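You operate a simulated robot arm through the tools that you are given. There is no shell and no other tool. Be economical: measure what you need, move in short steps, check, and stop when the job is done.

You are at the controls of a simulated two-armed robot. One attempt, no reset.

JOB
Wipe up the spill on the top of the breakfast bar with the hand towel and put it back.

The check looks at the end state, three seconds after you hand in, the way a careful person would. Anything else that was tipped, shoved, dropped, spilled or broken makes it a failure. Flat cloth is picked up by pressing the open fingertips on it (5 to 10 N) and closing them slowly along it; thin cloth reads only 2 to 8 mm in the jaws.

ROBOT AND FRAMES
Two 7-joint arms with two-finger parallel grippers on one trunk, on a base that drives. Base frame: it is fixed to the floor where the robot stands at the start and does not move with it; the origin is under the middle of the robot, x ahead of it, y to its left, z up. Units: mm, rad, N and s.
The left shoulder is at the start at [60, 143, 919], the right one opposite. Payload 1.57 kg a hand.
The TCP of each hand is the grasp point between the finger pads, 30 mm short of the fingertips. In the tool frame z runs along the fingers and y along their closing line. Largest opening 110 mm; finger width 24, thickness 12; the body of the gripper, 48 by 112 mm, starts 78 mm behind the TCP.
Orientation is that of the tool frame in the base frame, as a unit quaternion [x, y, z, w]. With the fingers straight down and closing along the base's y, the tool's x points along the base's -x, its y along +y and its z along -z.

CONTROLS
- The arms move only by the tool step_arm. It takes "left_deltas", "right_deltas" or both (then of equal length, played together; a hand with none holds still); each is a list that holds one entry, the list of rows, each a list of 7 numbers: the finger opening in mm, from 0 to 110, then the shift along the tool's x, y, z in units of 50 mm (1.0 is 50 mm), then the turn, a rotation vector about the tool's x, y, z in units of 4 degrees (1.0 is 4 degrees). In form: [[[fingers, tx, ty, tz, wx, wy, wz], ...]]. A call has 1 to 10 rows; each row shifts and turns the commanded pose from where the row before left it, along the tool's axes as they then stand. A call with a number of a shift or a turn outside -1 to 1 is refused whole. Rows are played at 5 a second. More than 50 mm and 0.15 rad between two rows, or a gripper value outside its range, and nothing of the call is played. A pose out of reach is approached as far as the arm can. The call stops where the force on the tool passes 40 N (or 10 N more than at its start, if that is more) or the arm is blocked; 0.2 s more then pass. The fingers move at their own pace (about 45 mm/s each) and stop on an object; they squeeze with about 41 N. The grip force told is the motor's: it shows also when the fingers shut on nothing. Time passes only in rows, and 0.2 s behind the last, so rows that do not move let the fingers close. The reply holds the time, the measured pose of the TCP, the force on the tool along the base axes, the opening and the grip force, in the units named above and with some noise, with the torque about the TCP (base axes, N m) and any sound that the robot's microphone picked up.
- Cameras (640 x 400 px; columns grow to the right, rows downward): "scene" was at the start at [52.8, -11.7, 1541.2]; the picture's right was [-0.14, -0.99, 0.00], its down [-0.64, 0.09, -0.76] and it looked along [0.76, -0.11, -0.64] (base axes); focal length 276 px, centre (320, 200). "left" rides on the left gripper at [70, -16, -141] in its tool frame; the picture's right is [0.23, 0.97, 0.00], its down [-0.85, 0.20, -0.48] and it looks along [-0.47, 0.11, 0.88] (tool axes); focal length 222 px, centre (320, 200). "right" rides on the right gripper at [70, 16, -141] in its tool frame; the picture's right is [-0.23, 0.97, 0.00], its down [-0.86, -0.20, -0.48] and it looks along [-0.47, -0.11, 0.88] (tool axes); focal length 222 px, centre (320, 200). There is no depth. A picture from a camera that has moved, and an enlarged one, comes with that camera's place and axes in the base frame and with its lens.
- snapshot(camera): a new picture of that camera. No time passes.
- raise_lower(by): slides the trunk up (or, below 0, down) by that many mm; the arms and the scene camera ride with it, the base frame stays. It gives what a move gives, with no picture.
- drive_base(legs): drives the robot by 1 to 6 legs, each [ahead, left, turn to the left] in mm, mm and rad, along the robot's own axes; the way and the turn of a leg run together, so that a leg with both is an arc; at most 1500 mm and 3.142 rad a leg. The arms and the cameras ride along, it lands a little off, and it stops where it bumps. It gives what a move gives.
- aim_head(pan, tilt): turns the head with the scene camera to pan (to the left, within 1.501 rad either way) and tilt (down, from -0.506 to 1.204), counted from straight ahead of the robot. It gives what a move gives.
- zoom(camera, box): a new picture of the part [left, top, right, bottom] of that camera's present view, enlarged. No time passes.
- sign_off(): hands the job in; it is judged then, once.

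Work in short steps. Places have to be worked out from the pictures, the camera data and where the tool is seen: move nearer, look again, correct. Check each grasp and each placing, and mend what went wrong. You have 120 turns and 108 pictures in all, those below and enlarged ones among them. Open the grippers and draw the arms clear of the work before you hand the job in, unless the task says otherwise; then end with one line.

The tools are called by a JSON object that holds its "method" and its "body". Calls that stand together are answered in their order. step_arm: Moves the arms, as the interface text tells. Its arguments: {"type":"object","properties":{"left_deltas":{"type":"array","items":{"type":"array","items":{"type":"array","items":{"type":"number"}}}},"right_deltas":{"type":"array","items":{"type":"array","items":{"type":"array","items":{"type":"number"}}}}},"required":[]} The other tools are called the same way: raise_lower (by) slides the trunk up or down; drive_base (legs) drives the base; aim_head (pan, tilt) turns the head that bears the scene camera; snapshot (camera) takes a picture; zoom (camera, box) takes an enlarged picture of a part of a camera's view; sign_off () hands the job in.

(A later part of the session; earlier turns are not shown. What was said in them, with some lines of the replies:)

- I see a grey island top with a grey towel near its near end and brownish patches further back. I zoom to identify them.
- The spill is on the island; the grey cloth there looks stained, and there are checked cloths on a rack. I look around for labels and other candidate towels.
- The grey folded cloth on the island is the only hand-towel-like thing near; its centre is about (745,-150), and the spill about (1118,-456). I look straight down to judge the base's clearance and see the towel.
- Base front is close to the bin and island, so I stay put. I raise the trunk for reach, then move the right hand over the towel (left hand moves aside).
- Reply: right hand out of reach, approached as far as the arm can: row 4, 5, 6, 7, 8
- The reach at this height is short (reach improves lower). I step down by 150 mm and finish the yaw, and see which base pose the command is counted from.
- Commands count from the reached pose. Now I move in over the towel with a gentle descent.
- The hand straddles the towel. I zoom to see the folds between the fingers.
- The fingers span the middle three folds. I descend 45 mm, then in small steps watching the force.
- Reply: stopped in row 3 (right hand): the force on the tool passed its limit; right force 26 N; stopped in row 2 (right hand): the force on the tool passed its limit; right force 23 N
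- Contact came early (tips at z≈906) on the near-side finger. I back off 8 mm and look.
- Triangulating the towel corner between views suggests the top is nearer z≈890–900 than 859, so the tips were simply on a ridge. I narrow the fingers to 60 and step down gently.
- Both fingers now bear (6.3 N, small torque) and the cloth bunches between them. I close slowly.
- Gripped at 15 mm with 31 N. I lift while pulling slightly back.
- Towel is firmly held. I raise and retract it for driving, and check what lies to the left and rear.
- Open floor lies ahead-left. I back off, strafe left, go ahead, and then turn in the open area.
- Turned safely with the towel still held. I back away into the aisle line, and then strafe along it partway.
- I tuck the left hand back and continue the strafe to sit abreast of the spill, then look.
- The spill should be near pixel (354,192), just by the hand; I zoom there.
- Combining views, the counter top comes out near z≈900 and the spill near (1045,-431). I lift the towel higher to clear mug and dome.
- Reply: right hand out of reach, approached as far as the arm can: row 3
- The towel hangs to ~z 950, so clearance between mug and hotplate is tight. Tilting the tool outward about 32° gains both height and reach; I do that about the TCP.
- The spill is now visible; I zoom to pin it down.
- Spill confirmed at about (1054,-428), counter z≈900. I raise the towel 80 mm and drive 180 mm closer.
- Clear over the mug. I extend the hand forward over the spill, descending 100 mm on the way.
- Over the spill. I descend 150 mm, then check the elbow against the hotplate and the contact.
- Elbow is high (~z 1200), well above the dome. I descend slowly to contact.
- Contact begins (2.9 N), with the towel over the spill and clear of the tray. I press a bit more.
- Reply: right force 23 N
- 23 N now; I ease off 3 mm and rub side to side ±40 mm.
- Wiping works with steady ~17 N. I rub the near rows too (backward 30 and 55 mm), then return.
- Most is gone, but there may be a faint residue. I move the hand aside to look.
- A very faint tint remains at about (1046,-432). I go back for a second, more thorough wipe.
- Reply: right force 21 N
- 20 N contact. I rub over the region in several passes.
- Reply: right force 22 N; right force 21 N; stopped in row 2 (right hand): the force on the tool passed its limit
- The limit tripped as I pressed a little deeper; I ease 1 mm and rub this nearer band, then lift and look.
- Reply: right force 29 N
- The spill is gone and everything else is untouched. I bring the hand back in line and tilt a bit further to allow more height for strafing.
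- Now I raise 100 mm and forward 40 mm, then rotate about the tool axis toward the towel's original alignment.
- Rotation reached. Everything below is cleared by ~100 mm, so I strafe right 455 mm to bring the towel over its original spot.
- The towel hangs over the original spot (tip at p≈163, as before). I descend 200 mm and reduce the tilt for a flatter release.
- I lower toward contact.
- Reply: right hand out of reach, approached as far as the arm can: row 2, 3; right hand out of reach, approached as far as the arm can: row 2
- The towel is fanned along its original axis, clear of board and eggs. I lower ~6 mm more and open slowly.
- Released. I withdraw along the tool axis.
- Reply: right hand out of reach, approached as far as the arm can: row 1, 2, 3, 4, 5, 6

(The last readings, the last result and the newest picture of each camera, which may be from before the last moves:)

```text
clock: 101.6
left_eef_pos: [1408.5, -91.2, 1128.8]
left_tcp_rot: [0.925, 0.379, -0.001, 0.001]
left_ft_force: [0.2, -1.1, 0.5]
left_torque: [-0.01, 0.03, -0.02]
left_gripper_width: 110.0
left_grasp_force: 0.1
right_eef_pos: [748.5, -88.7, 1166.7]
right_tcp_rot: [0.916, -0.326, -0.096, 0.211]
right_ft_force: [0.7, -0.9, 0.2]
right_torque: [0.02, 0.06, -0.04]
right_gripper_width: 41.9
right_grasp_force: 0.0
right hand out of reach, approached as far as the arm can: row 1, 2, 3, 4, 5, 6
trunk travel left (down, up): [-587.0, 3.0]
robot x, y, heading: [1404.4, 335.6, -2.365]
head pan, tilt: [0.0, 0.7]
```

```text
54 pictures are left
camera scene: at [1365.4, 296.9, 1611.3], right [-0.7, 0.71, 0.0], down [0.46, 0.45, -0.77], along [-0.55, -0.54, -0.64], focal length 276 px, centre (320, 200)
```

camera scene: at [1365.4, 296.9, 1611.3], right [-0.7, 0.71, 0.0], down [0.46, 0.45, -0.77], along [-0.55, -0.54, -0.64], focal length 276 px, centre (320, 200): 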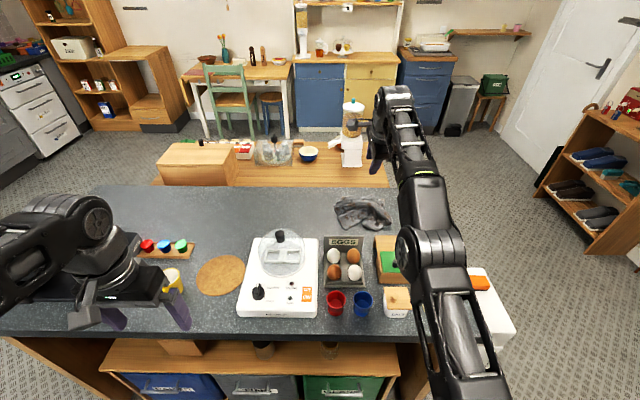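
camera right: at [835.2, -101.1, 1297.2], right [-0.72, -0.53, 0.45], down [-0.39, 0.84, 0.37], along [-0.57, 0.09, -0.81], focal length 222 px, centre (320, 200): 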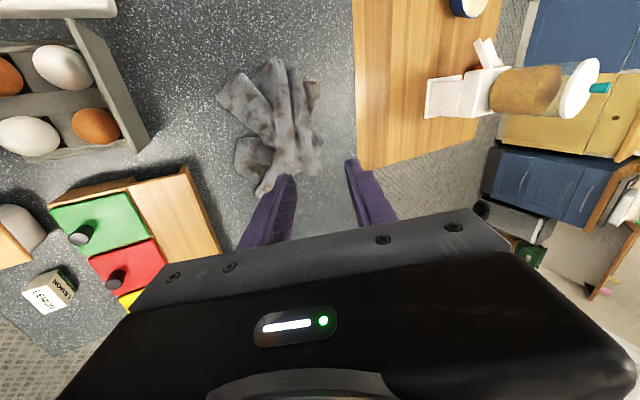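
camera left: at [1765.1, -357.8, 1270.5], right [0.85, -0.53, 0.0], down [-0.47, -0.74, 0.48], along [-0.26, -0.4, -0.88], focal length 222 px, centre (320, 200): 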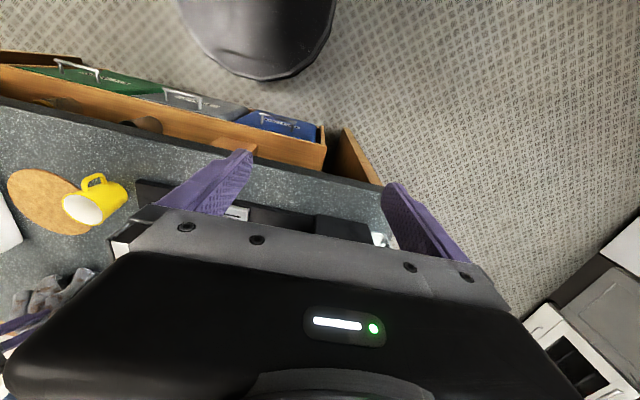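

The towel lies back in its place. I zoom in to judge its position and shape.

{"method": "zoom", "body": {"camera": "scene", "box": [290, 170, 450, 270]}}

{"method": "zoom", "body": {"camera": "right", "box": [180, 30, 400, 230]}}

```text
4.00 times, centred on (370, 220) of scene
camera zoom: at [1365.4, 296.9, 1611.3], right [-0.7, 0.71, 0.0], down [0.46, 0.45, -0.77], along [-0.55, -0.54, -0.64], focal length 1106 px, centre (120, 120)
```

zoom: 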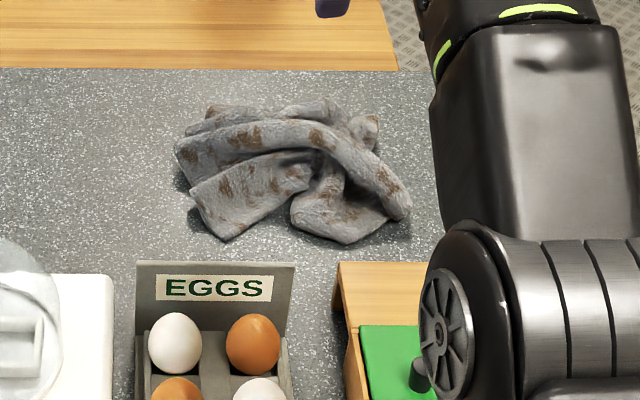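

```text
2.00 times, centred on (290, 130) of right
camera zoom: at [835.2, -101.1, 1297.2], right [-0.72, -0.53, 0.45], down [-0.39, 0.84, 0.37], along [-0.57, 0.09, -0.81], focal length 444 px, centre (380, 340)
```

zoom: 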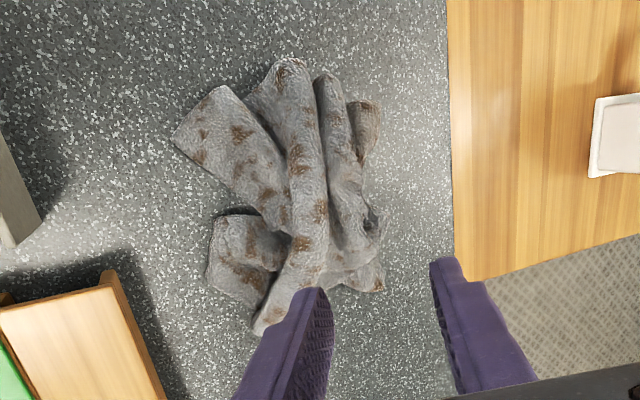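

The towel's centre is at about (713,-125), within ~12 mm of where it lay, and nothing else has moved. I back the robot away to draw both arms clear, then take a last look.

{"method": "drive_base", "body": {"legs": [[-500, 0, 0]]}}

{"method": "step_arm", "body": {"right_deltas": [[[110, 0, 0, 0, 0, 0, 0], [110, 0, 0, 0, 0, 0, 0], [110, 0, 0, 0, 0, 0, 0], [110, 0, 0, 0, 0, 0, 0]]]}}

{"method": "snapshot", "body": {"camera": "scene"}}

{"method": "zoom", "body": {"camera": "scene", "box": [180, 80, 440, 242]}}

```text
clock: 104.5
left_eef_pos: [1764.1, 258.0, 1129.7]
left_tcp_rot: [0.924, 0.381, 0.0, -0.001]
left_ft_force: [-0.7, 0.5, 0.2]
left_torque: [-0.02, 0.01, 0.01]
left_gripper_width: 110.0
left_grasp_force: 0.0
right_eef_pos: [1104.4, 256.6, 1165.9]
right_tcp_rot: [0.917, -0.325, -0.096, 0.211]
right_ft_force: [0.6, 0.8, 0.2]
right_torque: [0.03, 0.03, -0.01]
right_gripper_width: 42.1
right_grasp_force: 0.0
trunk travel left (down, up): [-587.0, 3.0]
robot x, y, heading: [1755.9, 682.5, -2.355]
head pan, tilt: [0.0, 0.7]
```

```text
clock: 105.5
left_eef_pos: [1763.9, 257.9, 1129.8]
left_tcp_rot: [0.924, 0.381, 0.0, 0.001]
left_ft_force: [0.8, 0.0, -0.2]
left_torque: [-0.03, 0.01, -0.02]
left_gripper_width: 109.6
left_grasp_force: 0.1
right_eef_pos: [1104.7, 255.7, 1166.8]
right_tcp_rot: [0.917, -0.325, -0.095, 0.21]
right_ft_force: [-0.1, -0.9, -0.3]
right_torque: [0.01, 0.01, 0.01]
right_gripper_width: 109.6
right_grasp_force: 0.1
trunk travel left (down, up): [-587.0, 3.0]
robot x, y, heading: [1760.6, 685.1, -2.363]
head pan, tilt: [0.0, 0.7]
```

```text
51 pictures are left
camera scene: at [1718.5, 645.8, 1611.2], right [-0.7, 0.71, 0.0], down [0.46, 0.45, -0.76], along [-0.54, -0.54, -0.64], focal length 276 px, centre (320, 200)
```

scene: 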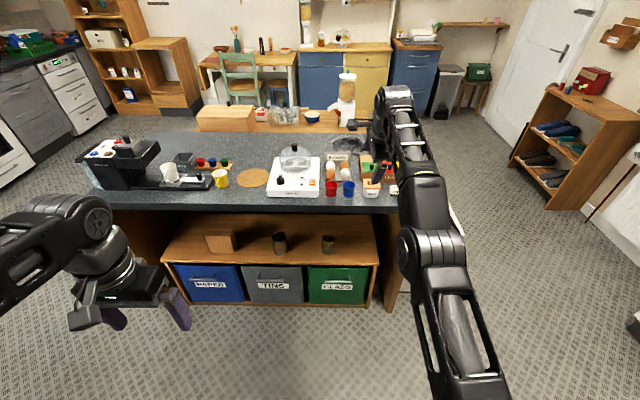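

```text
2.46 times, centred on (310, 161) of scene
camera zoom: at [1718.5, 645.8, 1611.2], right [-0.7, 0.71, 0.0], down [0.46, 0.45, -0.76], along [-0.54, -0.54, -0.64], focal length 680 px, centre (345, 296)
```

zoom: 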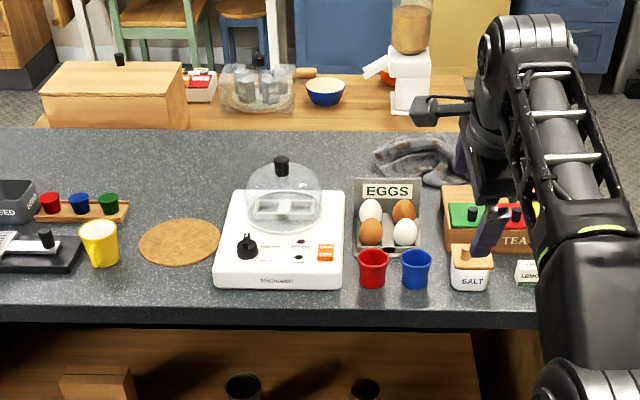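

The counter is clean, the towel is back, all other objects stand as before, and the arms are clear with grippers open. I hand in.

{"method": "sign_off", "body": {}}

```text
The job is handed in.
```

I wiped up the spill on the breakfast bar with the grey hand towel and put the towel back within about 12 mm of where it lay. It now lies bunched rather than in its original folds, and nothing else was moved.
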